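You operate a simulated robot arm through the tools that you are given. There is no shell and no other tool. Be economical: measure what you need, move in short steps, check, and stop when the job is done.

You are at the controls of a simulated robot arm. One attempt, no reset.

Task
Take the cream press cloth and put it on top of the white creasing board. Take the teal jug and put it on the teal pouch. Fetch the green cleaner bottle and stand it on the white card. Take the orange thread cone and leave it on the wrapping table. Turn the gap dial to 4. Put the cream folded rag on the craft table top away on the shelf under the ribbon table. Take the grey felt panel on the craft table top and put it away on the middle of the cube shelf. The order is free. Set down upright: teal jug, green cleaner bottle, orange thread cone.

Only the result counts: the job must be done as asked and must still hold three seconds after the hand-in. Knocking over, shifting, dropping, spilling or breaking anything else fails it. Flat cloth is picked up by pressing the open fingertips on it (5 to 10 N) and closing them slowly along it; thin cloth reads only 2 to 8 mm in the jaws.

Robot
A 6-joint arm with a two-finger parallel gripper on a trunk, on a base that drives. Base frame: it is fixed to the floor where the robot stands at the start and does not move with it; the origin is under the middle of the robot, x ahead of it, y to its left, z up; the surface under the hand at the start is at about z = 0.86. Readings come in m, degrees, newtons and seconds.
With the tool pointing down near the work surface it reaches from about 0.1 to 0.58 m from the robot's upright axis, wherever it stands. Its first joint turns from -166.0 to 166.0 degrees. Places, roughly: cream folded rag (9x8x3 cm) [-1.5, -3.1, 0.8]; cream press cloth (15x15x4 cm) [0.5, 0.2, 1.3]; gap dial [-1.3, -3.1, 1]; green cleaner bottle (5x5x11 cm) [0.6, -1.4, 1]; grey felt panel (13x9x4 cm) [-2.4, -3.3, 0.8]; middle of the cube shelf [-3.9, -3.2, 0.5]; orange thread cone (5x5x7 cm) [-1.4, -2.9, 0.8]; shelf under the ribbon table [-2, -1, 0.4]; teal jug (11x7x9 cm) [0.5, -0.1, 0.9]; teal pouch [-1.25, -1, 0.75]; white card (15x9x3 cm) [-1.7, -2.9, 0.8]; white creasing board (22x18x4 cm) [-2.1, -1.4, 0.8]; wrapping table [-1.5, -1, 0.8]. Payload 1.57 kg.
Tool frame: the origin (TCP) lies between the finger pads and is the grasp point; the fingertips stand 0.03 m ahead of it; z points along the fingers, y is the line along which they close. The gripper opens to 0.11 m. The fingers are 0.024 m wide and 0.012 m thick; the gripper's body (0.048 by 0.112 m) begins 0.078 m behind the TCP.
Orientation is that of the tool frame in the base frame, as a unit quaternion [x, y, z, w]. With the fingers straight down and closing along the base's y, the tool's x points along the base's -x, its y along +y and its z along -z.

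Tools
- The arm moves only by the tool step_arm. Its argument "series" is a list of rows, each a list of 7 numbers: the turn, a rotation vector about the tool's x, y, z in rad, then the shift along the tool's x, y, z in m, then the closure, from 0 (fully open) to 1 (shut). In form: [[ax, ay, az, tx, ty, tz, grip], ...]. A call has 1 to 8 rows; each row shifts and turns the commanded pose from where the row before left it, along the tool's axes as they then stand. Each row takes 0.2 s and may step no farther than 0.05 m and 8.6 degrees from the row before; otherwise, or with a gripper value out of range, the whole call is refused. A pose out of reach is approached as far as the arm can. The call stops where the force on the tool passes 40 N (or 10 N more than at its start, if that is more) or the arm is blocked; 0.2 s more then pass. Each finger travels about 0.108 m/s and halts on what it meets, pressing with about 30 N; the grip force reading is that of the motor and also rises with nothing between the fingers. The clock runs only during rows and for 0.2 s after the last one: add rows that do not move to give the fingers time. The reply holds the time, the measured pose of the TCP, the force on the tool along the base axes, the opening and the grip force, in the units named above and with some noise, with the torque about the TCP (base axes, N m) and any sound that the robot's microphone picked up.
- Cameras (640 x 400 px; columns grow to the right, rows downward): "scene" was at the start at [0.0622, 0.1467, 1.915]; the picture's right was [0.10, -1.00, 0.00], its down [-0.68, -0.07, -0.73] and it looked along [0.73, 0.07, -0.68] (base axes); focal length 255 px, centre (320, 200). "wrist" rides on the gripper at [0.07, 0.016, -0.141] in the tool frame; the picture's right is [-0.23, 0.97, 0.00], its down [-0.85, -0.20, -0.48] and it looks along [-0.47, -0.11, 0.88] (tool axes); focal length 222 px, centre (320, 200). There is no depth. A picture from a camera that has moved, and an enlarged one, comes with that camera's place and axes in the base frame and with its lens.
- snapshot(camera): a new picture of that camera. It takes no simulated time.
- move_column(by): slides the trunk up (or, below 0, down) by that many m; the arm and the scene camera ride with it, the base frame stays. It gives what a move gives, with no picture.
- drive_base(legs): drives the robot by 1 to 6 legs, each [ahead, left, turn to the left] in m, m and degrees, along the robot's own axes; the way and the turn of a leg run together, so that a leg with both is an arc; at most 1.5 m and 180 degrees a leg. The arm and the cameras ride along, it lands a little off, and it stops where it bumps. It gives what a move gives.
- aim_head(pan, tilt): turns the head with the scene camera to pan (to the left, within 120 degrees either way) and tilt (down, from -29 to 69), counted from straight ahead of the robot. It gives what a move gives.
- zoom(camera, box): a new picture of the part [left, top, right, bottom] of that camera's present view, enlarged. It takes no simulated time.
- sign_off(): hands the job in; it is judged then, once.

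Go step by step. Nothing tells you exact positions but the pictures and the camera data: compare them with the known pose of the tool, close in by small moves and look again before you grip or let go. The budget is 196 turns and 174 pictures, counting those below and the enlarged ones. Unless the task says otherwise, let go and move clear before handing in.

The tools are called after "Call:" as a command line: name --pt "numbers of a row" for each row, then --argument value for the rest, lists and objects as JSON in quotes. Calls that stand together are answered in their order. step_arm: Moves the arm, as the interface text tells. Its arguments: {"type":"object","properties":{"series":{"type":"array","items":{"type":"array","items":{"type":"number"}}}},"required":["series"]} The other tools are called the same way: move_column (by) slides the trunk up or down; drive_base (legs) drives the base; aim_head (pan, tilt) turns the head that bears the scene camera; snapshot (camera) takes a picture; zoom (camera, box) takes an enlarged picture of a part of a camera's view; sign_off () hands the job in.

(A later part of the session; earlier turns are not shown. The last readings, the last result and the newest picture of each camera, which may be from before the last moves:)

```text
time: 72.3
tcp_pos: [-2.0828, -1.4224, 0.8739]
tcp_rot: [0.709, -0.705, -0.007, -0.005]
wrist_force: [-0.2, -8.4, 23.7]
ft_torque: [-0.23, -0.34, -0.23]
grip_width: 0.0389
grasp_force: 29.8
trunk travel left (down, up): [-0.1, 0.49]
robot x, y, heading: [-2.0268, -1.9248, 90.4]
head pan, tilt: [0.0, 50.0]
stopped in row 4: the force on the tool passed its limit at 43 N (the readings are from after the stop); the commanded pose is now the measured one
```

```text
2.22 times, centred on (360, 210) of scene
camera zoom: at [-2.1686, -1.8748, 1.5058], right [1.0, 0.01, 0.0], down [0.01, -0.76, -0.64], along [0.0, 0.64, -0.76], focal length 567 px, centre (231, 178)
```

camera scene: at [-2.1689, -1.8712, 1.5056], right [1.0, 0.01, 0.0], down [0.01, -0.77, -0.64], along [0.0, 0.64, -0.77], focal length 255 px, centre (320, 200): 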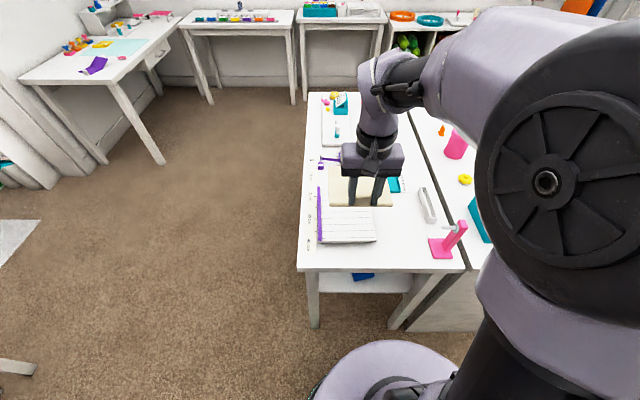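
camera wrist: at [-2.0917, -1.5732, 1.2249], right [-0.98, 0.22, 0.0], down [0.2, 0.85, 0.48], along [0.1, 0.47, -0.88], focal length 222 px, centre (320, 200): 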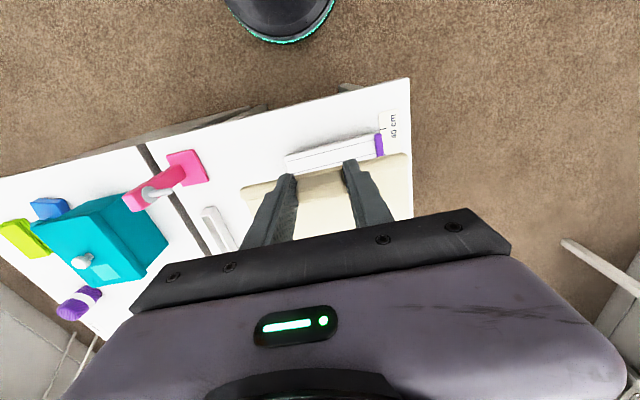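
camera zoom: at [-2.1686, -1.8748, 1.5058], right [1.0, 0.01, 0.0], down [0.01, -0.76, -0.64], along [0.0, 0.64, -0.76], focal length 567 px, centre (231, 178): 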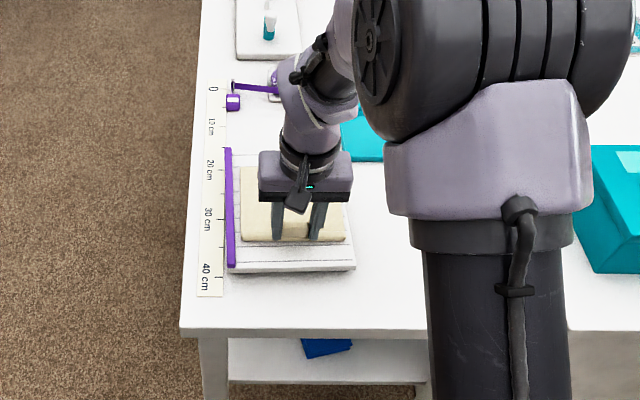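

Contact at TCP z 0.874, centred on the board. I relieve slightly, open and lift.

Call:
step_arm --pt "0 0 0 0 0 -0.002 0.85" --pt "0 0 0 0 0 0 0.6" --pt "0 0 0 0 0 0 0.5" --pt "0 0 0 0 0 0 0.4" --pt "0 0 0 0 0 -0.02 0.4" --pt "0 0 0 0 0 -0.04 0.4" --pt "0 0 0 0 0 -0.05 0.4"

Call:
zoom --camera "scene" --box '[280, 120, 440, 300]'

Call:
zoom --camera "wrist" --box '[200, 80, 440, 240]'

```text
time: 73.9
tcp_pos: [-2.0827, -1.4259, 0.9804]
tcp_rot: [0.709, -0.705, -0.004, -0.003]
wrist_force: [0.6, -0.1, 0.2]
ft_torque: [0.02, -0.01, -0.02]
grip_width: 0.0664
grasp_force: 0.0
trunk travel left (down, up): [-0.1, 0.49]
robot x, y, heading: [-2.0295, -1.9278, 90.4]
head pan, tilt: [0.0, 50.0]
```

```text
2.22 times, centred on (360, 210) of scene
camera zoom: at [-2.1688, -1.8717, 1.5055], right [1.0, 0.01, 0.0], down [0.01, -0.77, -0.64], along [0.0, 0.64, -0.77], focal length 567 px, centre (231, 178)
```

zoom: 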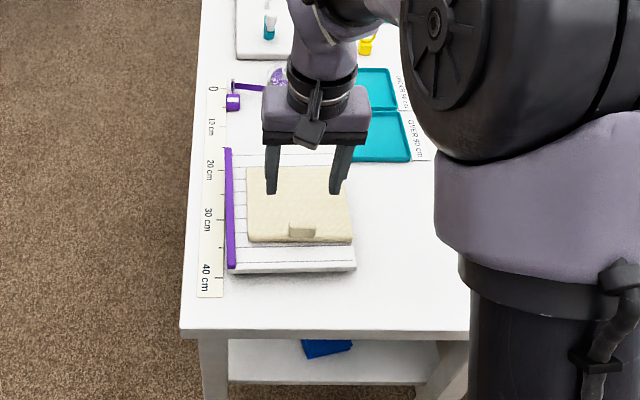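

```text
2.50 times, centred on (320, 160) of wrist
camera zoom: at [-2.0987, -1.4973, 1.12], right [-0.98, 0.22, 0.01], down [0.2, 0.85, 0.49], along [0.1, 0.48, -0.87], focal length 555 px, centre (320, 300)
```

zoom: 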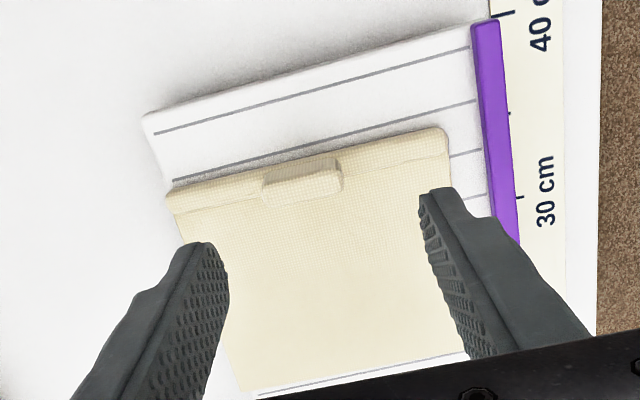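

The cloth is placed on the board. Next I go to the craft table behind me (rag, cone, dial, felt): I lift, retract, back off, turn around and look.

Call:
step_arm --pt "0 0 0 0.03 -0.01 -0.04 0.3" --pt "0 0 0 0.04 -0.01 -0.03 0.3" --pt "0 0 0 0.04 -0.01 -0.03 0.3" --pt "0 0 0 0.04 -0.01 -0.03 0.3"

Call:
move_column --by 0.2

Call:
drive_base --legs '[[-0.25, 0, 0], [0, 0, 179.6], [0.2, 0.5, 0]]'

Call:
aim_head --pan 0 --tilt 50

Call:
snapshot --camera "scene"

Call:
snapshot --camera "wrist"

```text
refused: row 1 steps farther than a row can; nothing moved
```

```text
time: 76.1
tcp_pos: [-2.0836, -1.4251, 1.1795]
tcp_rot: [0.709, -0.705, -0.006, -0.003]
wrist_force: [-0.5, -0.2, 0.4]
ft_torque: [0.01, -0.01, -0.01]
grip_width: 0.0659
grasp_force: 0.1
trunk travel left (down, up): [-0.3, 0.29]
robot x, y, heading: [-2.0305, -1.9278, 90.3]
head pan, tilt: [0.0, 50.0]
```

```text
time: 87.8
tcp_pos: [-1.5474, -2.9233, 1.1785]
tcp_rot: [0.737, 0.676, -0.004, 0.005]
wrist_force: [0.6, 0.0, 0.8]
ft_torque: [-0.02, 0.01, -0.02]
grip_width: 0.066
grasp_force: 0.0
trunk travel left (down, up): [-0.3, 0.29]
robot x, y, heading: [-1.557, -2.4184, -94.7]
head pan, tilt: [0.0, 50.0]
```

```text
time: 88.4
tcp_pos: [-1.5455, -2.9224, 1.1792]
tcp_rot: [0.737, 0.676, -0.003, 0.006]
wrist_force: [0.3, 0.4, 0.4]
ft_torque: [0.0, -0.02, 0.0]
grip_width: 0.0661
grasp_force: 0.1
trunk travel left (down, up): [-0.3, 0.29]
robot x, y, heading: [-1.552, -2.4187, -94.9]
head pan, tilt: [0.0, 50.0]
```

```text
132 pictures are left
camera scene: at [-1.4204, -2.4889, 1.7055], right [-1.0, 0.08, 0.0], down [0.06, 0.76, -0.64], along [-0.05, -0.64, -0.77], focal length 255 px, centre (320, 200)
```

scene: 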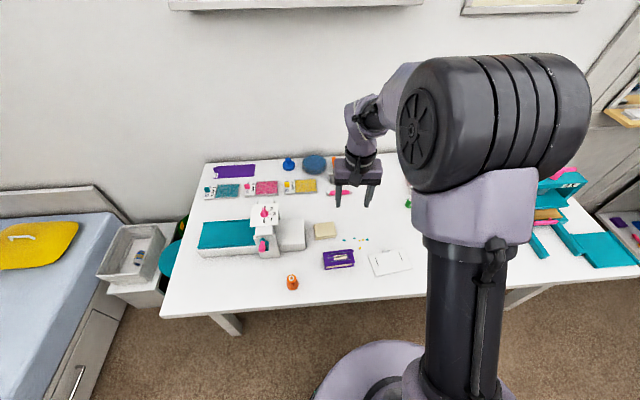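

```text
131 pictures are left
camera wrist: at [-1.5248, -2.8534, 1.3196], right [0.95, -0.31, 0.01], down [-0.27, -0.83, 0.49], along [-0.15, -0.47, -0.87], focal length 222 px, centre (320, 200)
```

wrist: 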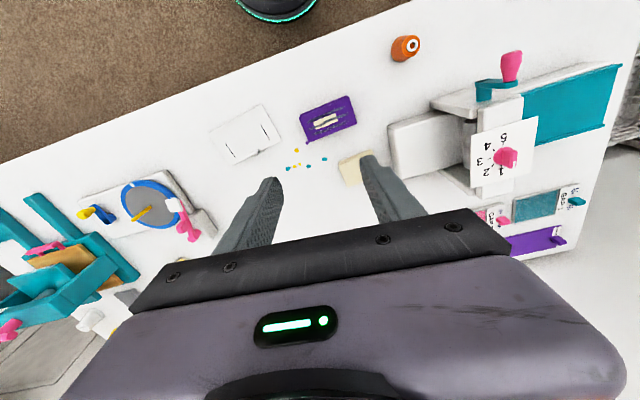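

I arrived facing the craft table; all relevant items are in view. I zoom in on the dial, the rag and the card.

Call:
zoom --camera "scene" --box '[180, 180, 420, 300]'

Call:
zoom --camera "wrist" --box '[320, 30, 620, 230]'

Call:
zoom --camera "scene" --box '[230, 190, 310, 270]'

```text
2.67 times, centred on (300, 240) of scene
camera zoom: at [-1.4204, -2.4889, 1.7055], right [-1.0, 0.08, 0.0], down [0.06, 0.76, -0.64], along [-0.05, -0.64, -0.77], focal length 680 px, centre (373, 93)
```

zoom: 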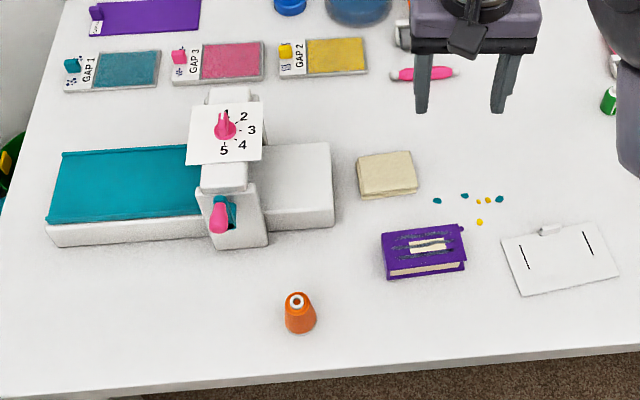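

```text
2.00 times, centred on (470, 130) of wrist
camera zoom: at [-1.5248, -2.8534, 1.3196], right [0.95, -0.31, 0.01], down [-0.27, -0.83, 0.49], along [-0.15, -0.47, -0.87], focal length 444 px, centre (20, 340)
```

zoom: 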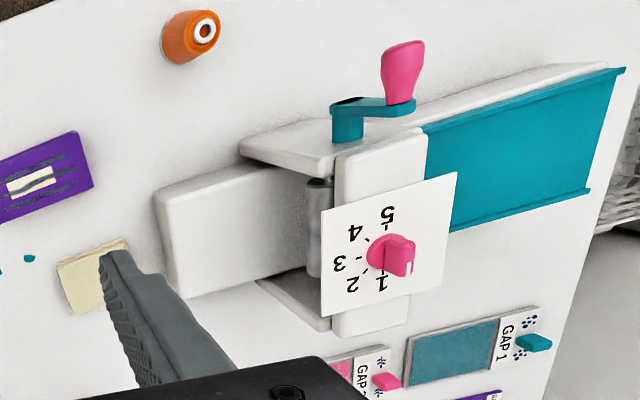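

```text
5.00 times, centred on (270, 230) of scene
camera zoom: at [-1.4204, -2.4889, 1.7055], right [-1.0, 0.08, 0.0], down [0.06, 0.76, -0.64], along [-0.05, -0.64, -0.77], focal length 1276 px, centre (570, 50)
```

zoom: 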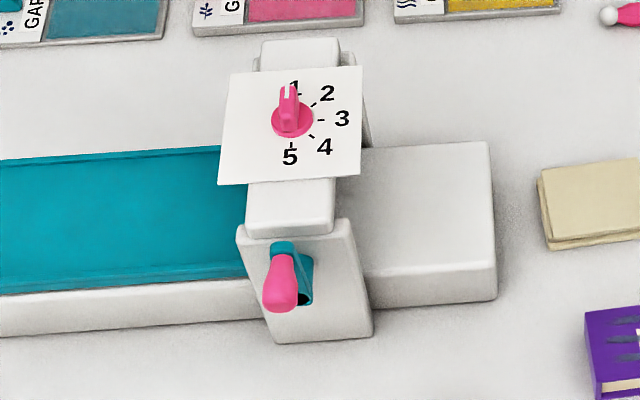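

The dial lies flat on the machine's top; its pointer is at 1 (away from me), 4 is 135° clockwise seen from above. The knob is at about (−1.257, −3.078, 0.94). I drive so that the hand is near it.

Call:
drive_base --legs '[[0, 0, 4.9], [0.13, 0.246, 0]]'

Call:
snapshot --camera "scene"

Call:
snapshot --camera "wrist"

```text
time: 90.8
tcp_pos: [-1.2595, -3.0542, 1.1799]
tcp_rot: [0.708, 0.706, -0.004, 0.006]
wrist_force: [0.6, 0.1, -0.1]
ft_torque: [-0.01, 0.03, 0.05]
grip_width: 0.066
grasp_force: 0.0
trunk travel left (down, up): [-0.3, 0.29]
robot x, y, heading: [-1.3087, -2.553, -90.1]
head pan, tilt: [0.0, 50.0]
```

```text
127 pictures are left
camera scene: at [-1.1698, -2.6109, 1.7054], right [-1.0, 0.0, 0.0], down [0.0, 0.77, -0.64], along [0.0, -0.64, -0.77], focal length 255 px, centre (320, 200)
```

scene: 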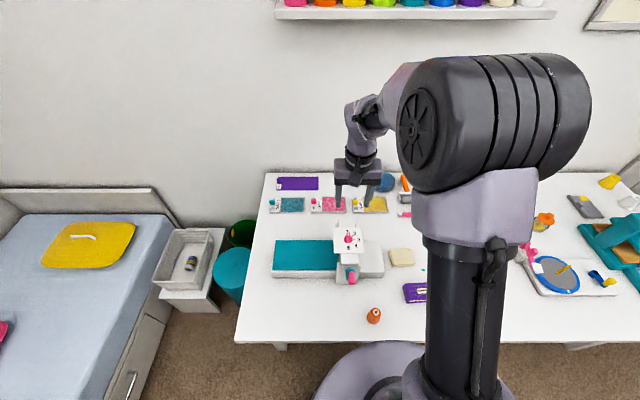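

```text
126 pictures are left
camera wrist: at [-1.2437, -2.9827, 1.3195], right [0.97, -0.23, 0.01], down [-0.2, -0.85, 0.49], along [-0.11, -0.48, -0.87], focal length 222 px, centre (320, 200)
```

wrist: 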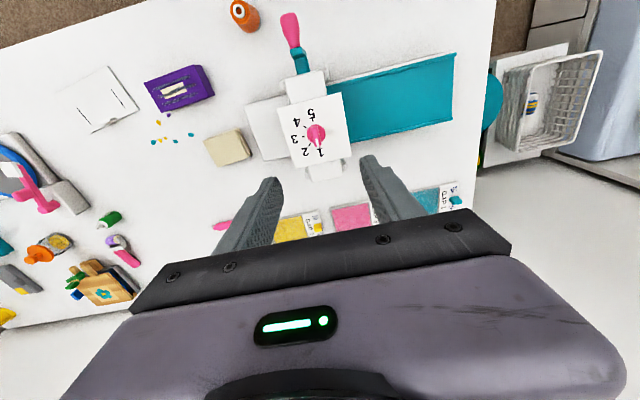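

The hand is nearly over the knob. I descend to look more precisely.

Call:
step_arm --pt "0 0 0 0 0 0.04 0.5" --pt "0 0 0 -0.01 0 0.04 0.5" --pt "0 0 0 0 0 0.03 0.5"

Call:
zoom --camera "scene" --box '[300, 180, 400, 300]'

Call:
zoom --camera "wrist" --box '[220, 70, 420, 220]'

```text
time: 91.6
tcp_pos: [-1.261, -3.0667, 1.067]
tcp_rot: [0.708, 0.706, -0.002, 0.005]
wrist_force: [-0.5, 0.4, -0.6]
ft_torque: [-0.01, -0.02, 0.01]
grip_width: 0.055
grasp_force: 0.0
trunk travel left (down, up): [-0.3, 0.29]
robot x, y, heading: [-1.3136, -2.5525, -90.3]
head pan, tilt: [0.0, 50.0]
```

```text
3.33 times, centred on (350, 240) of scene
camera zoom: at [-1.1705, -2.6108, 1.7055], right [-1.0, 0.0, 0.0], down [0.0, 0.77, -0.64], along [0.0, -0.64, -0.77], focal length 851 px, centre (220, 67)
```

zoom: 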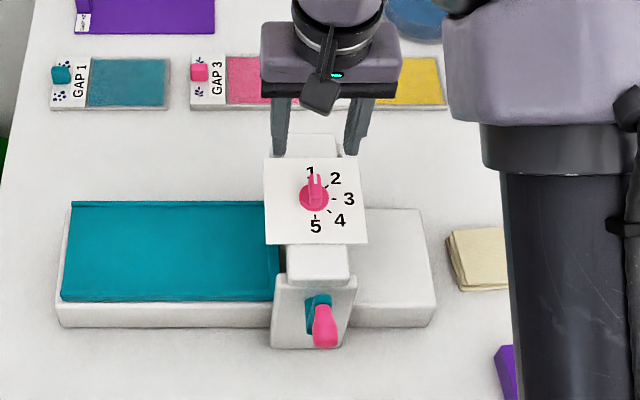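

```text
2.67 times, centred on (320, 145) of wrist
camera zoom: at [-1.2445, -2.9949, 1.2087], right [0.97, -0.23, 0.01], down [-0.2, -0.85, 0.49], along [-0.11, -0.48, -0.87], focal length 592 px, centre (320, 347)
```

zoom: 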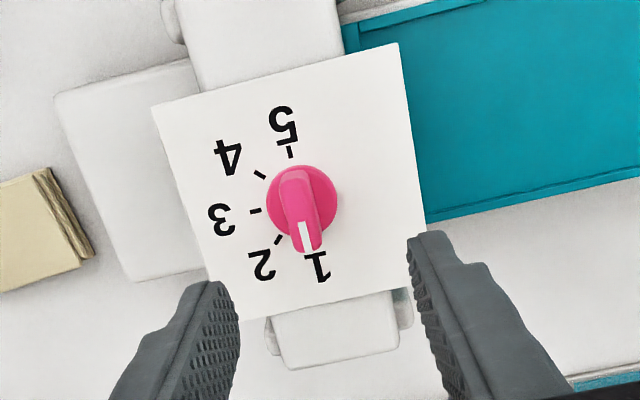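

The knob axis is at about (−1.268, −3.071), its ridge along y and my fingers closing along x, so I can grip it directly. I centre and descend.

Call:
step_arm --pt "0 0 0 -0.004 -0.007 0.03 0.5" --pt "0 0 0 0 0 0.03 0.5" --pt "0 0 0 0 0 0.015 0.5"

Call:
zoom --camera "scene" --box '[310, 200, 390, 260]'

Call:
zoom --camera "wrist" --box '[220, 90, 420, 240]'

```text
time: 92.4
tcp_pos: [-1.2652, -3.0701, 0.9941]
tcp_rot: [0.708, 0.706, -0.003, 0.006]
wrist_force: [0.6, 0.9, -0.5]
ft_torque: [-0.01, 0.0, 0.02]
grip_width: 0.0553
grasp_force: 0.0
trunk travel left (down, up): [-0.3, 0.29]
robot x, y, heading: [-1.3083, -2.5527, -89.9]
head pan, tilt: [0.0, 50.0]
```

```text
6.67 times, centred on (350, 230) of scene
camera zoom: at [-1.1707, -2.6107, 1.7055], right [-1.0, 0.0, 0.0], down [0.0, 0.77, -0.64], along [0.0, -0.64, -0.77], focal length 1701 px, centre (120, 0)
```

zoom: 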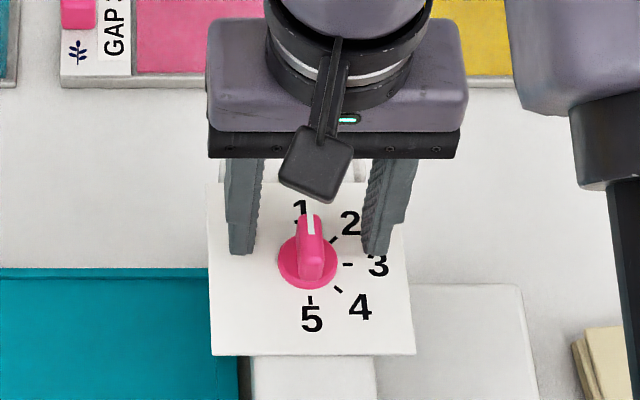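

```text
2.67 times, centred on (320, 165) of wrist
camera zoom: at [-1.2502, -2.9986, 1.1342], right [0.97, -0.23, 0.01], down [-0.2, -0.85, 0.49], along [-0.11, -0.48, -0.87], focal length 592 px, centre (320, 293)
```

zoom: 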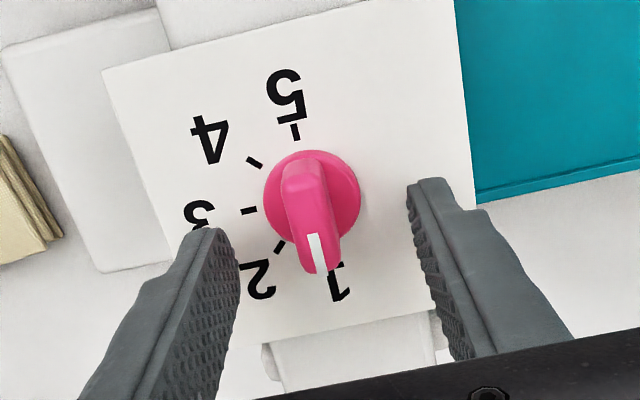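

I fine-adjust to (−1.2695, −3.073) and descend the last bit.

Call:
step_arm --pt "0 0 0 -0.003 -0.004 0.01 0.5" --pt "0 0 0 0 0 0.008 0.5" --pt "0 0 0 0 0 0.004 0.5"

Call:
zoom --camera "scene" --box '[310, 200, 390, 260]'

Call:
zoom --camera "wrist" --box '[220, 90, 420, 240]'

```text
time: 92.8
tcp_pos: [-1.2687, -3.07, 0.9895]
tcp_rot: [0.709, 0.705, -0.002, 0.007]
wrist_force: [-0.3, 10.9, 17.4]
ft_torque: [0.52, 0.56, -0.46]
grip_width: 0.0551
grasp_force: 0.4
trunk travel left (down, up): [-0.3, 0.29]
robot x, y, heading: [-1.3119, -2.552, -90.0]
head pan, tilt: [0.0, 50.0]
stopped in row 2: the force on the tool passed its limit at 46 N (the readings are from after the stop); the commanded pose is now the measured one
```

```text
6.67 times, centred on (350, 230) of scene
camera zoom: at [-1.1708, -2.6076, 1.7059], right [-1.0, 0.0, 0.0], down [0.0, 0.77, -0.64], along [0.0, -0.64, -0.77], focal length 1701 px, centre (120, 0)
```

zoom: 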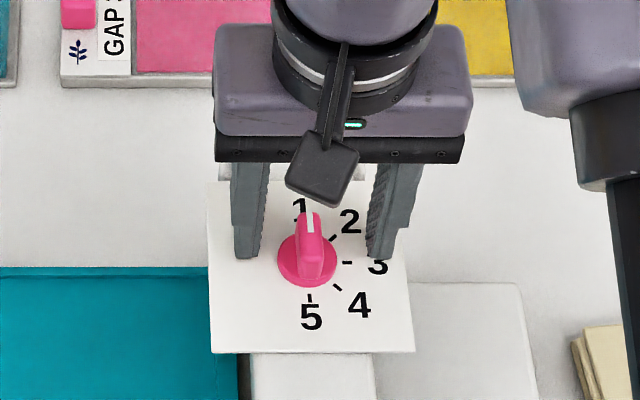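

```text
2.67 times, centred on (320, 165) of wrist
camera zoom: at [-1.2535, -2.9989, 1.1286], right [0.97, -0.23, 0.01], down [-0.21, -0.85, 0.49], along [-0.11, -0.48, -0.87], focal length 592 px, centre (320, 293)
```

zoom: 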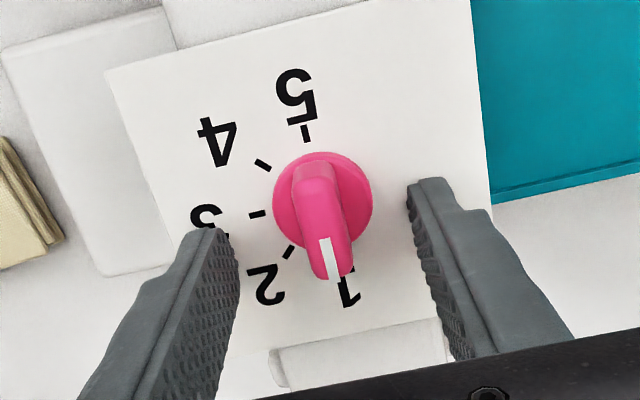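

The plate is higher than assumed (z≈0.958), so the hub is really at about (−1.266, −3.057). I rise 3 mm, shift by 13 mm and then close on the ridge.

Call:
step_arm --pt "0 0 0 0 0 -0.004 0.5" --pt "0 0 0 0.013 0.002 0 0.5" --pt "0 0 0 0 0 0 0.5"

Call:
zoom --camera "scene" --box '[310, 200, 390, 260]'

Call:
zoom --camera "wrist" --box '[220, 90, 420, 240]'

```text
time: 93.6
tcp_pos: [-1.267, -3.0602, 0.99]
tcp_rot: [0.709, 0.705, -0.003, 0.006]
wrist_force: [-0.2, 0.3, -0.1]
ft_torque: [0.03, -0.01, -0.01]
grip_width: 0.0548
grasp_force: 0.0
trunk travel left (down, up): [-0.3, 0.29]
robot x, y, heading: [-1.3128, -2.5531, -89.9]
head pan, tilt: [0.0, 50.0]
```

```text
6.67 times, centred on (350, 230) of scene
camera zoom: at [-1.1708, -2.6107, 1.7055], right [-1.0, 0.0, 0.0], down [0.0, 0.77, -0.64], along [0.0, -0.64, -0.77], focal length 1701 px, centre (120, 0)
```

zoom: 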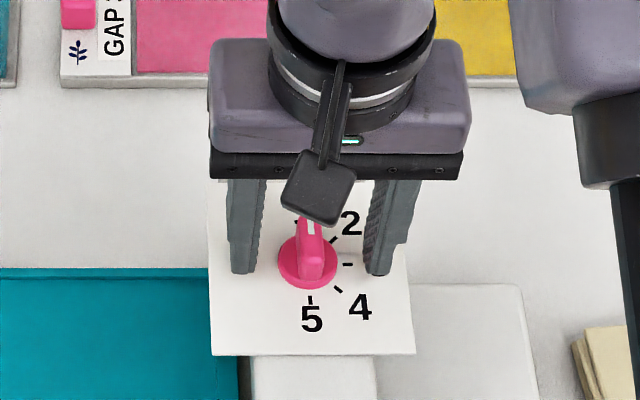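

```text
2.67 times, centred on (320, 165) of wrist
camera zoom: at [-1.2508, -2.9893, 1.1311], right [0.97, -0.23, 0.01], down [-0.21, -0.85, 0.49], along [-0.11, -0.48, -0.87], focal length 592 px, centre (320, 293)
```

zoom: 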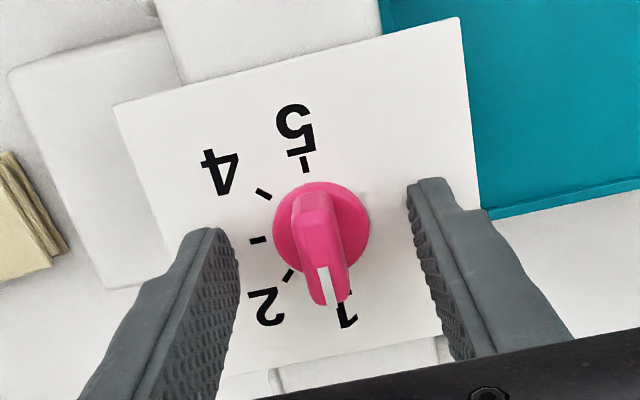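

Centred now. I raise a few mm so the fingers clear the disc and close on the ridge.

Call:
step_arm --pt "0 0 0 0.002 0 -0.006 0.5" --pt "0 0 0 0 0 0 0.65" --pt "0 0 0 0 0 0 0.8" --pt "0 0 0 0 0 0 0.9" --pt "0 0 0 0 0 0 0.95" --pt "0 0 0 0 0 0 0.95"

Call:
zoom --camera "wrist" --box '[220, 90, 420, 240]'

Call:
zoom --camera "scene" --box '[310, 200, 390, 260]'

```text
time: 95.0
tcp_pos: [-1.2661, -3.0573, 0.9969]
tcp_rot: [0.708, 0.706, -0.002, 0.007]
wrist_force: [1.2, 0.6, -1.0]
ft_torque: [0.07, 0.42, -0.02]
grip_width: 0.0119
grasp_force: 29.3
trunk travel left (down, up): [-0.3, 0.29]
robot x, y, heading: [-1.3132, -2.5518, -90.1]
head pan, tilt: [0.0, 50.0]
```

```text
2.67 times, centred on (320, 165) of wrist
camera zoom: at [-1.2503, -2.9868, 1.1368], right [0.97, -0.23, 0.01], down [-0.2, -0.85, 0.49], along [-0.11, -0.48, -0.87], focal length 592 px, centre (320, 293)
```

zoom: 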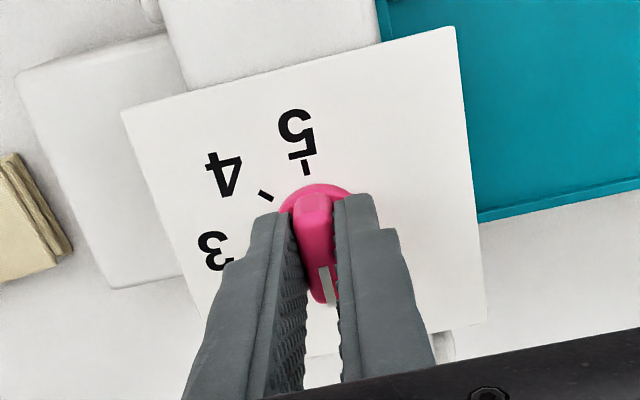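

```text
6.67 times, centred on (350, 230) of scene
camera zoom: at [-1.1704, -2.6104, 1.7055], right [-1.0, 0.0, 0.0], down [0.0, 0.77, -0.64], along [0.0, -0.64, -0.77], focal length 1701 px, centre (120, 0)
```

zoom: 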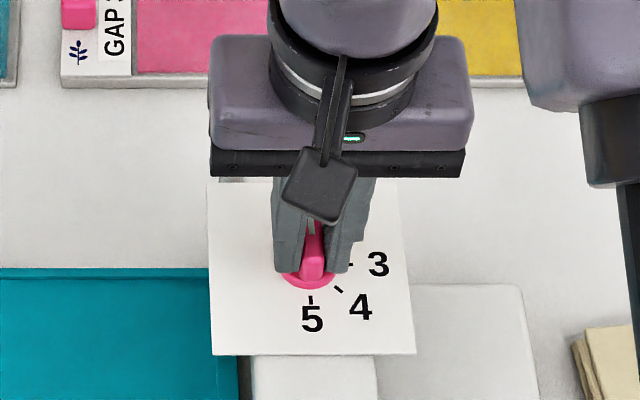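

The ridge is gripped (12 mm). I turn clockwise 60° first and check.

Call:
step_arm --pt "0 0 0.131 0 0 0 0.95" --pt "0 0 0.131 0 0 0 0.95" --pt "0 0 0.131 0 0 0 0.95" --pt "0 0 0.131 0 0 0 0.95" --pt "0 0 0.131 0 0 0 0.95" --pt "0 0 0.131 0 0 0 0.95" --pt "0 0 0.131 0 0 0 0.95" --pt "0 0 0.131 0 0 0 0.95"

Call:
zoom --camera "scene" --box '[310, 200, 390, 260]'

```text
time: 96.8
tcp_pos: [-1.2634, -3.0596, 0.9954]
tcp_rot: [0.967, 0.256, -0.002, 0.008]
wrist_force: [31.7, -15.4, 17.5]
ft_torque: [0.05, -0.33, 0.07]
grip_width: 0.0118
grasp_force: 28.8
trunk travel left (down, up): [-0.3, 0.29]
robot x, y, heading: [-1.3128, -2.5525, -90.2]
head pan, tilt: [0.0, 50.0]
```

```text
6.67 times, centred on (350, 230) of scene
camera zoom: at [-1.1656, -2.6113, 1.7051], right [-1.0, 0.0, 0.0], down [0.0, 0.77, -0.64], along [0.0, -0.64, -0.77], focal length 1701 px, centre (120, 0)
```

zoom: 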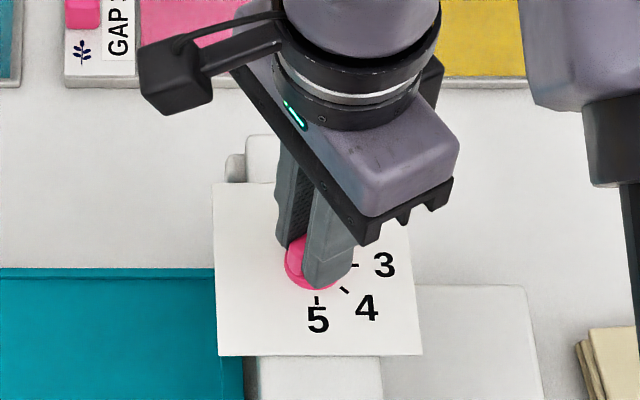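

It turns; the sideways force shows a few mm of axis error. I shift along with it and continue turning.

Call:
step_arm --pt "0 0 0 0.002 0.003 0 0.95" --pt "0 0 0.131 0 0 0 0.95" --pt "0 0 0.131 0 0 0 0.95" --pt "0 0 0.131 0 0 0 0.95" --pt "0 0 0.131 0 0 0 0.95"

Call:
zoom --camera "scene" --box '[310, 200, 390, 260]'

```text
time: 98.0
tcp_pos: [-1.2645, -3.0603, 0.9957]
tcp_rot: [1.0, -0.005, 0.002, 0.007]
wrist_force: [0.9, -21.7, 20.0]
ft_torque: [0.05, 0.6, 0.05]
grip_width: 0.012
grasp_force: 29.4
trunk travel left (down, up): [-0.3, 0.29]
robot x, y, heading: [-1.3077, -2.5526, -90.2]
head pan, tilt: [0.0, 50.0]
```

```text
6.67 times, centred on (350, 230) of scene
camera zoom: at [-1.1707, -2.6121, 1.7055], right [-1.0, 0.0, 0.0], down [0.0, 0.77, -0.64], along [0.0, -0.64, -0.77], focal length 1701 px, centre (120, 0)
```

zoom: 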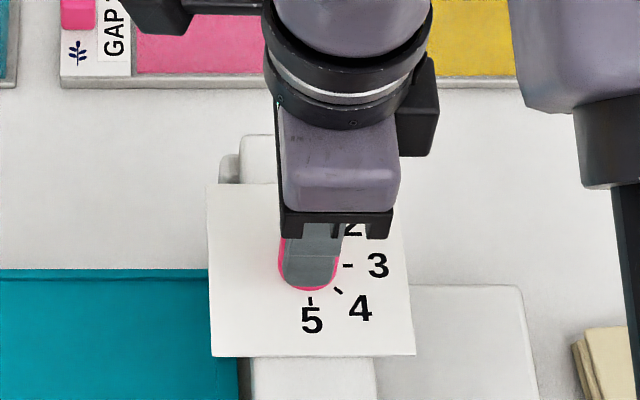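

A quarter turn is done. I relieve and turn the remaining 45°.

Call:
step_arm --pt "0 0 0 0 0.002 -0.001 0.95" --pt "0 0 0.131 0 0 0 0.95" --pt "0 0 0.131 0 0 0 0.95" --pt "0 0 0.131 0 0 0 0.95" --pt "0 0 0.131 0 0 0 0.95" --pt "0 0 0.131 0 0 0 0.95" --pt "0 0 0.131 0 0 0 0.95" --pt "0 0 0 0 0 0 0.95"

Call:
zoom --camera "scene" --box '[310, 200, 390, 260]'

Call:
zoom --camera "wrist" --box '[220, 90, 420, 240]'

```text
time: 99.8
tcp_pos: [-1.265, -3.0621, 0.9958]
tcp_rot: [0.922, -0.386, 0.005, 0.004]
wrist_force: [-11.0, 1.2, -23.9]
ft_torque: [0.3, 0.1, 0.05]
grip_width: 0.0119
grasp_force: 29.1
trunk travel left (down, up): [-0.3, 0.29]
robot x, y, heading: [-1.3074, -2.5539, -90.3]
head pan, tilt: [0.0, 50.0]
```

```text
6.67 times, centred on (350, 230) of scene
camera zoom: at [-1.1722, -2.6126, 1.7054], right [-1.0, 0.0, 0.0], down [0.0, 0.77, -0.64], along [0.0, -0.64, -0.77], focal length 1701 px, centre (120, 0)
```

zoom: 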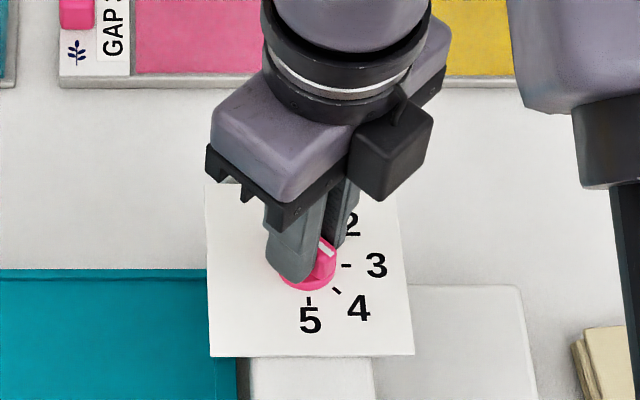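

```text
2.67 times, centred on (320, 165) of wrist
camera zoom: at [-1.2284, -3.1217, 1.1379], right [-0.85, -0.52, 0.0], down [-0.46, 0.75, 0.47], along [-0.24, 0.4, -0.88], focal length 592 px, centre (320, 293)
```

zoom: 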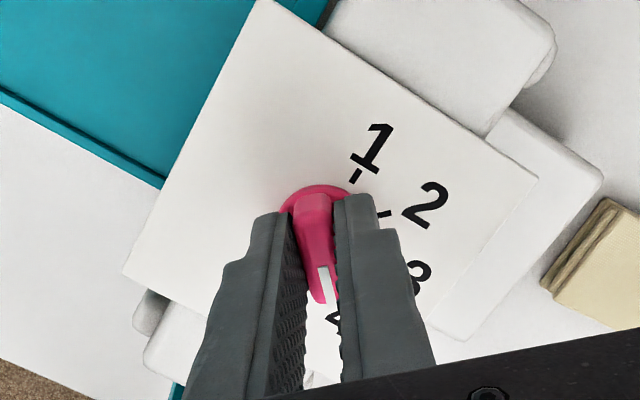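

The pointer is at 4 (135° turned). I relieve the vertical force, open, and lift off.

Call:
step_arm --pt "0 0 0 0 0 0.001 0.95" --pt "0 0 0 0 0 0 0.8" --pt "0 0 0 0 0 0 0.6" --pt "0 0 0 0 0 0 0.5" --pt "0 0 0 0 0 -0.03 0.5" --pt "0 0 0 0 0 -0.045 0.5" --pt "0 0 0 0 0 -0.045 0.5"

Call:
zoom --camera "scene" --box '[310, 200, 390, 260]'

Call:
zoom --camera "wrist" --box '[220, 90, 420, 240]'

```text
time: 101.4
tcp_pos: [-1.2658, -3.0599, 1.1172]
tcp_rot: [0.923, -0.386, 0.005, 0.005]
wrist_force: [-0.6, 1.1, 0.2]
ft_torque: [0.0, 0.01, 0.01]
grip_width: 0.055
grasp_force: 0.0
trunk travel left (down, up): [-0.3, 0.29]
robot x, y, heading: [-1.31, -2.5544, -90.4]
head pan, tilt: [0.0, 50.0]
```

```text
6.67 times, centred on (350, 230) of scene
camera zoom: at [-1.1709, -2.6095, 1.7056], right [-1.0, 0.0, 0.0], down [0.0, 0.77, -0.64], along [0.0, -0.64, -0.77], focal length 1701 px, centre (120, 0)
```

zoom: 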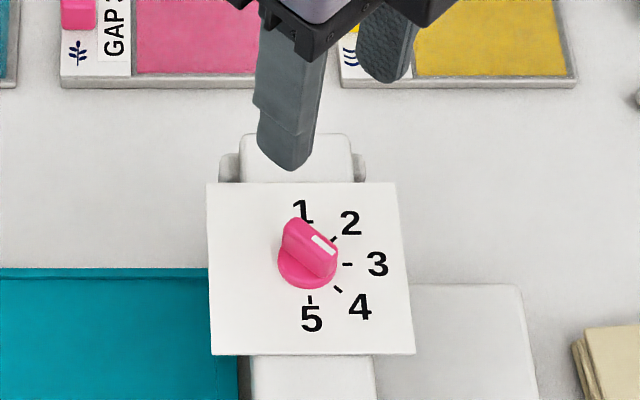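

```text
2.67 times, centred on (320, 165) of wrist
camera zoom: at [-1.2299, -3.12, 1.2587], right [-0.85, -0.52, 0.0], down [-0.46, 0.75, 0.47], along [-0.25, 0.4, -0.88], focal length 592 px, centre (320, 293)
```

zoom: 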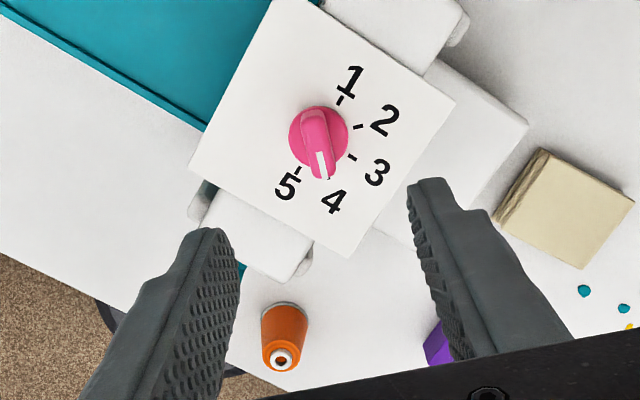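

The dial reads 4. Next the orange cone, at about (−1.353, −2.86). I rotate the wrist back first.

Call:
step_arm --pt "0 0 -0.147 0 0 0 0.3" --pt "0 0 -0.147 0 0 0 0.3" --pt "0 0 -0.147 0 0 0 0.3" --pt "0 0 -0.147 0 0 0 0.3" --pt "0 0 -0.147 0 0 0 0.3" --pt "0 0 -0.147 0 0 0 0.3" --pt "0 0 -0.147 0 0 0 0.3" --pt "0 0 -0.147 0 0 0 0.3"

Call:
step_arm --pt "0 0 -0.147 0 0 0 0.2" --pt "0 0 -0.147 0 0 0 0.2" --pt "0 0 -0.147 0 0 0 0.2" --pt "0 0 -0.147 0 0 0 0.2" --pt "0 0 -0.147 0 0 0 0.2" --pt "0 0 -0.147 0 0 0 0.2" --pt "0 0 -0.147 0 0 0 0.2" --pt "0 0 -0.006 0.045 0 0 0.2"

Call:
step_arm --pt "0 0 0 0.045 -0.02 0 0.2" --pt "0 0 0 0.04 -0.025 0 0.2" --pt "0 0 0 0.035 -0.02 0.01 0.2" --pt "0 0 0 0.035 -0.022 0.02 0.2" --pt "0 0 0 0 0 0.04 0.2"

Call:
snapshot --camera "scene"

Call:
snapshot --camera "wrist"

```text
time: 103.2
tcp_pos: [-1.2636, -3.0585, 1.1158]
tcp_rot: [0.981, 0.192, 0.001, 0.006]
wrist_force: [-1.0, 0.0, 0.1]
ft_torque: [0.05, 0.01, -0.02]
grip_width: 0.077
grasp_force: 0.1
trunk travel left (down, up): [-0.3, 0.29]
robot x, y, heading: [-1.31, -2.5529, -89.9]
head pan, tilt: [0.0, 50.0]
```

```text
time: 105.0
tcp_pos: [-1.2588, -3.0127, 1.1175]
tcp_rot: [0.759, 0.651, -0.003, 0.006]
wrist_force: [-0.6, -0.5, 0.0]
ft_torque: [-0.03, -0.02, -0.02]
grip_width: 0.088
grasp_force: 0.0
trunk travel left (down, up): [-0.3, 0.29]
robot x, y, heading: [-1.3106, -2.5493, -90.1]
head pan, tilt: [0.0, 50.0]
```

```text
time: 106.2
tcp_pos: [-1.3209, -2.8515, 1.0425]
tcp_rot: [0.759, 0.651, -0.003, 0.006]
wrist_force: [0.0, 0.0, -0.6]
ft_torque: [0.06, -0.03, 0.0]
grip_width: 0.0879
grasp_force: 0.1
trunk travel left (down, up): [-0.3, 0.29]
robot x, y, heading: [-1.3128, -2.5526, -90.1]
head pan, tilt: [0.0, 50.0]
```

```text
109 pictures are left
camera scene: at [-1.1703, -2.6127, 1.7053], right [-1.0, 0.0, 0.0], down [0.0, 0.77, -0.64], along [0.0, -0.64, -0.77], focal length 255 px, centre (320, 200)
```

scene: 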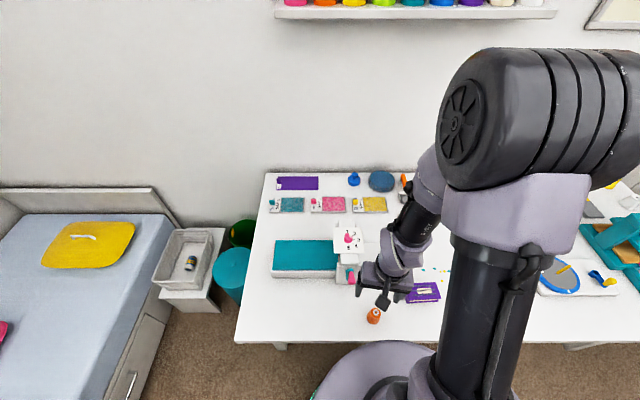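

```text
108 pictures are left
camera wrist: at [-1.295, -2.7829, 1.1834], right [0.93, -0.37, 0.01], down [-0.33, -0.81, 0.49], along [-0.17, -0.45, -0.87], focal length 222 px, centre (320, 200)
```

wrist: 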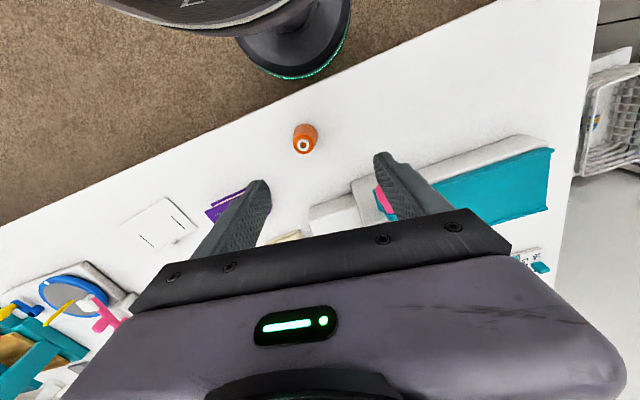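

The cone is at about (−1.352, −2.86). I centre over it and descend in two stages.

Call:
step_arm --pt "0 0 0 -0.013 -0.029 0.03 0.2" --pt "0 0 0 0 0 0.045 0.2" --pt "0 0 0 0 0 0.045 0.2" --pt "0 0 0 0 0 0.03 0.2"

Call:
zoom --camera "scene" --box '[310, 220, 430, 340]'

Call:
zoom --camera "wrist" --box '[200, 80, 440, 230]'

```text
time: 107.2
tcp_pos: [-1.3497, -2.8595, 0.8943]
tcp_rot: [0.759, 0.651, -0.002, 0.006]
wrist_force: [0.0, 0.0, -0.3]
ft_torque: [-0.01, 0.0, 0.02]
grip_width: 0.088
grasp_force: 0.0
trunk travel left (down, up): [-0.3, 0.29]
robot x, y, heading: [-1.3125, -2.5505, -90.5]
head pan, tilt: [0.0, 50.0]
```

```text
3.33 times, centred on (370, 280) of scene
camera zoom: at [-1.1704, -2.6107, 1.7055], right [-1.0, 0.0, 0.0], down [0.0, 0.77, -0.64], along [0.0, -0.64, -0.77], focal length 851 px, centre (153, -67)
```

zoom: 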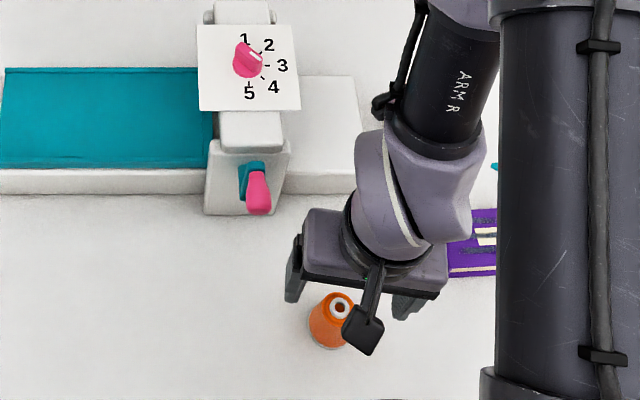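

```text
2.67 times, centred on (320, 155) of wrist
camera zoom: at [-1.3252, -2.7921, 1.0337], right [0.93, -0.37, 0.01], down [-0.33, -0.81, 0.49], along [-0.17, -0.45, -0.87], focal length 592 px, centre (320, 320)
```

zoom: 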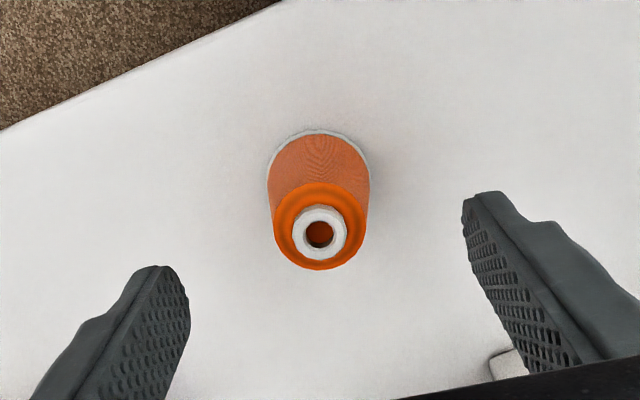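

The cone is right under the hand. I descend and grip it.

Call:
step_arm --pt "0 0 0 0 0 0.04 0.2" --pt "0 0 0 0 0 0.03 0.2" --pt "0 0 0 0 0 0.01 0.2" --pt "0 0 0 0 0 0 0.4" --pt "0 0 0 0 0 0 0.55" --pt "0 0 0 0 0 0 0.7" --pt "0 0 0 0 0 0 0.75"

Call:
zoom --camera "wrist" --box '[200, 80, 440, 230]'

```text
time: 108.8
tcp_pos: [-1.3498, -2.8605, 0.8142]
tcp_rot: [0.759, 0.651, -0.001, 0.006]
wrist_force: [1.1, -0.2, 1.2]
ft_torque: [0.02, 0.03, -0.01]
grip_width: 0.0422
grasp_force: 30.4
trunk travel left (down, up): [-0.3, 0.29]
robot x, y, heading: [-1.3155, -2.5521, -90.1]
head pan, tilt: [0.0, 50.0]
```

```text
2.67 times, centred on (320, 155) of wrist
camera zoom: at [-1.3242, -2.793, 0.954], right [0.93, -0.37, 0.01], down [-0.33, -0.81, 0.49], along [-0.17, -0.45, -0.87], focal length 592 px, centre (320, 320)
```

zoom: 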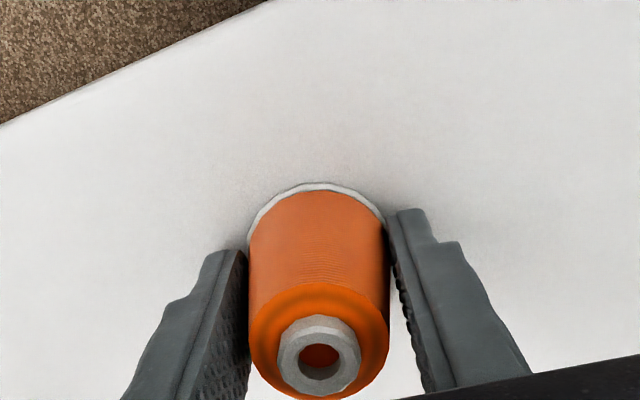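

The cone is gripped (42 mm). I lift it high and drive round to the wrapping table's east side; a free spot is at about (−1.46, −1.15).

Call:
step_arm --pt "0 0 0 0 0 -0.03 0.75" --pt "0 0 0 0 0 -0.05 0.75" --pt "0 0 0 0 0 -0.05 0.75" --pt "0 0 0 0 0 -0.05 0.75"

Call:
move_column --by 0.15

Call:
drive_base --legs '[[-0.35, 0, 0], [0, 0, 90], [0.6, 0, 0], [0, 0, 90], [1.05, 0, 0], [0, 0, 90]]'

Call:
aim_head --pan 0 --tilt 45

Call:
snapshot --camera "scene"

```text
time: 109.8
tcp_pos: [-1.351, -2.8577, 0.9952]
tcp_rot: [0.759, 0.651, -0.004, 0.006]
wrist_force: [0.0, 0.2, 0.1]
ft_torque: [-0.04, 0.0, 0.0]
grip_width: 0.0423
grasp_force: 29.9
trunk travel left (down, up): [-0.3, 0.29]
robot x, y, heading: [-1.3096, -2.5504, -90.2]
head pan, tilt: [0.0, 50.0]
```

```text
time: 111.6
tcp_pos: [-1.3493, -2.8595, 1.1456]
tcp_rot: [0.759, 0.651, -0.004, 0.006]
wrist_force: [0.1, 0.6, -0.1]
ft_torque: [-0.01, 0.01, -0.01]
grip_width: 0.0423
grasp_force: 30.2
trunk travel left (down, up): [-0.45, 0.14]
robot x, y, heading: [-1.3108, -2.5537, -90.1]
head pan, tilt: [0.0, 50.0]
```

```text
time: 133.5
tcp_pos: [-1.0207, -1.1327, 1.145]
tcp_rot: [0.999, -0.034, -0.006, 0.002]
wrist_force: [0.0, 0.2, -0.5]
ft_torque: [0.01, 0.04, -0.02]
grip_width: 0.0417
grasp_force: 29.9
trunk travel left (down, up): [-0.45, 0.14]
robot x, y, heading: [-0.7124, -1.1479, -175.2]
head pan, tilt: [0.0, 50.0]
```

```text
time: 134.2
tcp_pos: [-1.0204, -1.1316, 1.1452]
tcp_rot: [0.999, -0.035, -0.006, 0.002]
wrist_force: [0.4, -0.4, -0.1]
ft_torque: [0.02, 0.05, -0.01]
grip_width: 0.0411
grasp_force: 30.0
trunk travel left (down, up): [-0.45, 0.14]
robot x, y, heading: [-0.7122, -1.148, -175.3]
head pan, tilt: [0.0, 45.0]
```

```text
104 pictures are left
camera scene: at [-0.7619, -1.2911, 1.8624], right [-0.08, 1.0, 0.0], down [0.7, 0.06, -0.71], along [-0.7, -0.06, -0.71], focal length 255 px, centre (320, 200)
```

scene: 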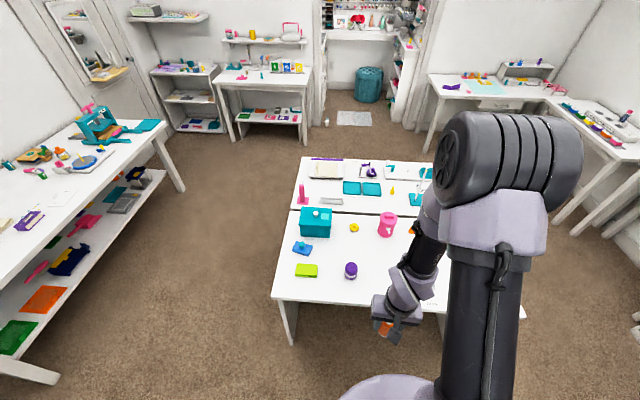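

The wrapping table is ahead; the spot (−1.48, −1.08) between spool, clip and jar is free. I close in.

Call:
drive_base --legs '[[0, 0, -4.7], [0.26, -0.027, 0]]'

Call:
step_arm --pt "0 0 0 -0.045 0 0 0.75" --pt "0 0 0 -0.045 0 0 0.75" --pt "0 0 0 -0.045 0 0 0.75" --pt "0 0 0 -0.045 0 0 0.75" --pt "0 0 0 -0.02 0 0.03 0.75" --pt "0 0 0 0 0 0.05 0.75"

Call:
snapshot --camera "scene"

Call:
snapshot --camera "wrist"

```text
time: 136.5
tcp_pos: [-1.2777, -1.078, 1.1432]
tcp_rot: [0.997, -0.076, -0.006, 0.001]
wrist_force: [0.1, 0.1, 0.0]
ft_torque: [0.01, -0.01, 0.01]
grip_width: 0.0419
grasp_force: 29.5
trunk travel left (down, up): [-0.45, 0.14]
robot x, y, heading: [-0.9675, -1.1211, -180.1]
head pan, tilt: [0.0, 45.0]
```

```text
time: 137.9
tcp_pos: [-1.4755, -1.0482, 1.0689]
tcp_rot: [0.997, -0.076, -0.006, 0.001]
wrist_force: [-0.6, -0.7, -0.6]
ft_torque: [0.02, 0.02, -0.03]
grip_width: 0.0418
grasp_force: 30.2
trunk travel left (down, up): [-0.45, 0.14]
robot x, y, heading: [-0.9687, -1.1182, -180.4]
head pan, tilt: [0.0, 45.0]
```

```text
103 pictures are left
camera scene: at [-1.032, -1.2587, 1.8623], right [0.0, 1.0, 0.0], down [0.71, 0.0, -0.71], along [-0.71, 0.0, -0.71], focal length 255 px, centre (320, 200)
```

scene: 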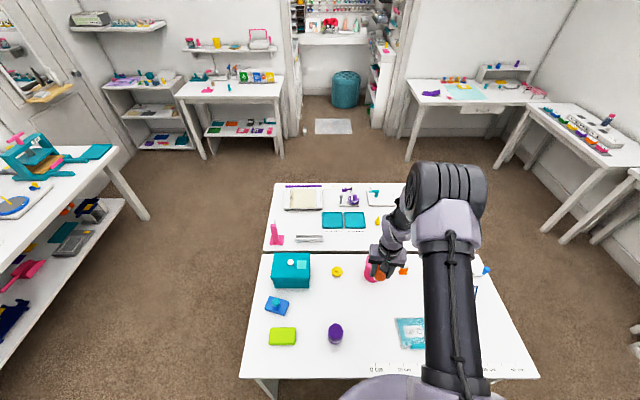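

```text
102 pictures are left
camera wrist: at [-1.4083, -1.0747, 1.2099], right [-0.37, -0.93, 0.01], down [-0.81, 0.33, 0.49], along [-0.45, 0.18, -0.87], focal length 222 px, centre (320, 200)
```

wrist: 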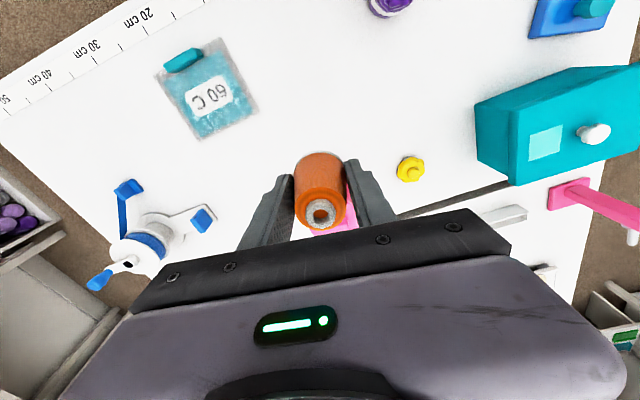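

Good view; I shift a bit south for more clearance and lower the cone slowly to contact.

Call:
step_arm --pt "0 0 0 0.013 0.045 0 0.75" --pt "0 0 0 0 0 0.05 0.75" --pt "0 0 0 0 0 0.05 0.75" --pt "0 0 0 0 0 0.05 0.75" --pt "0 0 0 0 0 0.05 0.75" --pt "0 0 0 0 0 0.012 0.75"

Call:
zoom --camera "scene" --box '[300, 220, 460, 340]'

```text
time: 139.3
tcp_pos: [-1.4717, -1.0945, 0.8554]
tcp_rot: [0.997, -0.076, -0.006, 0.002]
wrist_force: [-0.3, 0.1, -1.2]
ft_torque: [0.0, -0.04, 0.01]
grip_width: 0.0414
grasp_force: 29.8
trunk travel left (down, up): [-0.45, 0.14]
robot x, y, heading: [-0.9666, -1.1184, -179.9]
head pan, tilt: [0.0, 45.0]
```

```text
3.33 times, centred on (380, 280) of scene
camera zoom: at [-1.0307, -1.2587, 1.8625], right [0.0, 1.0, 0.0], down [0.71, 0.0, -0.71], along [-0.71, 0.0, -0.71], focal length 851 px, centre (120, -67)
```

zoom: 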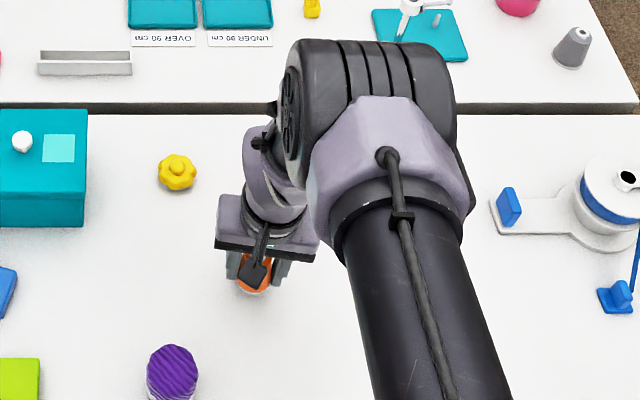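

Call:
step_arm --pt "0 0 0 0 0 0.015 0.75" --pt "0 0 0 0 0 0.01 0.75" --pt "0 0 0 0 0 0.005 0.75" --pt "0 0 0 0 0 0.004 0.75" --pt "0 0 0 0 0 0.004 0.75" --pt "0 0 0 0 0 0.004 0.75"

```text
time: 139.9
tcp_pos: [-1.4718, -1.0958, 0.8353]
tcp_rot: [0.997, -0.077, -0.007, 0.001]
wrist_force: [6.3, 1.7, 18.9]
ft_torque: [0.12, -0.43, 0.07]
grip_width: 0.0411
grasp_force: 30.5
trunk travel left (down, up): [-0.45, 0.14]
robot x, y, heading: [-0.9667, -1.1153, -179.9]
head pan, tilt: [0.0, 45.0]
stopped in row 2: the force on the tool passed its limit at 48 N (the readings are from after the stop); the commanded pose is now the measured one
```

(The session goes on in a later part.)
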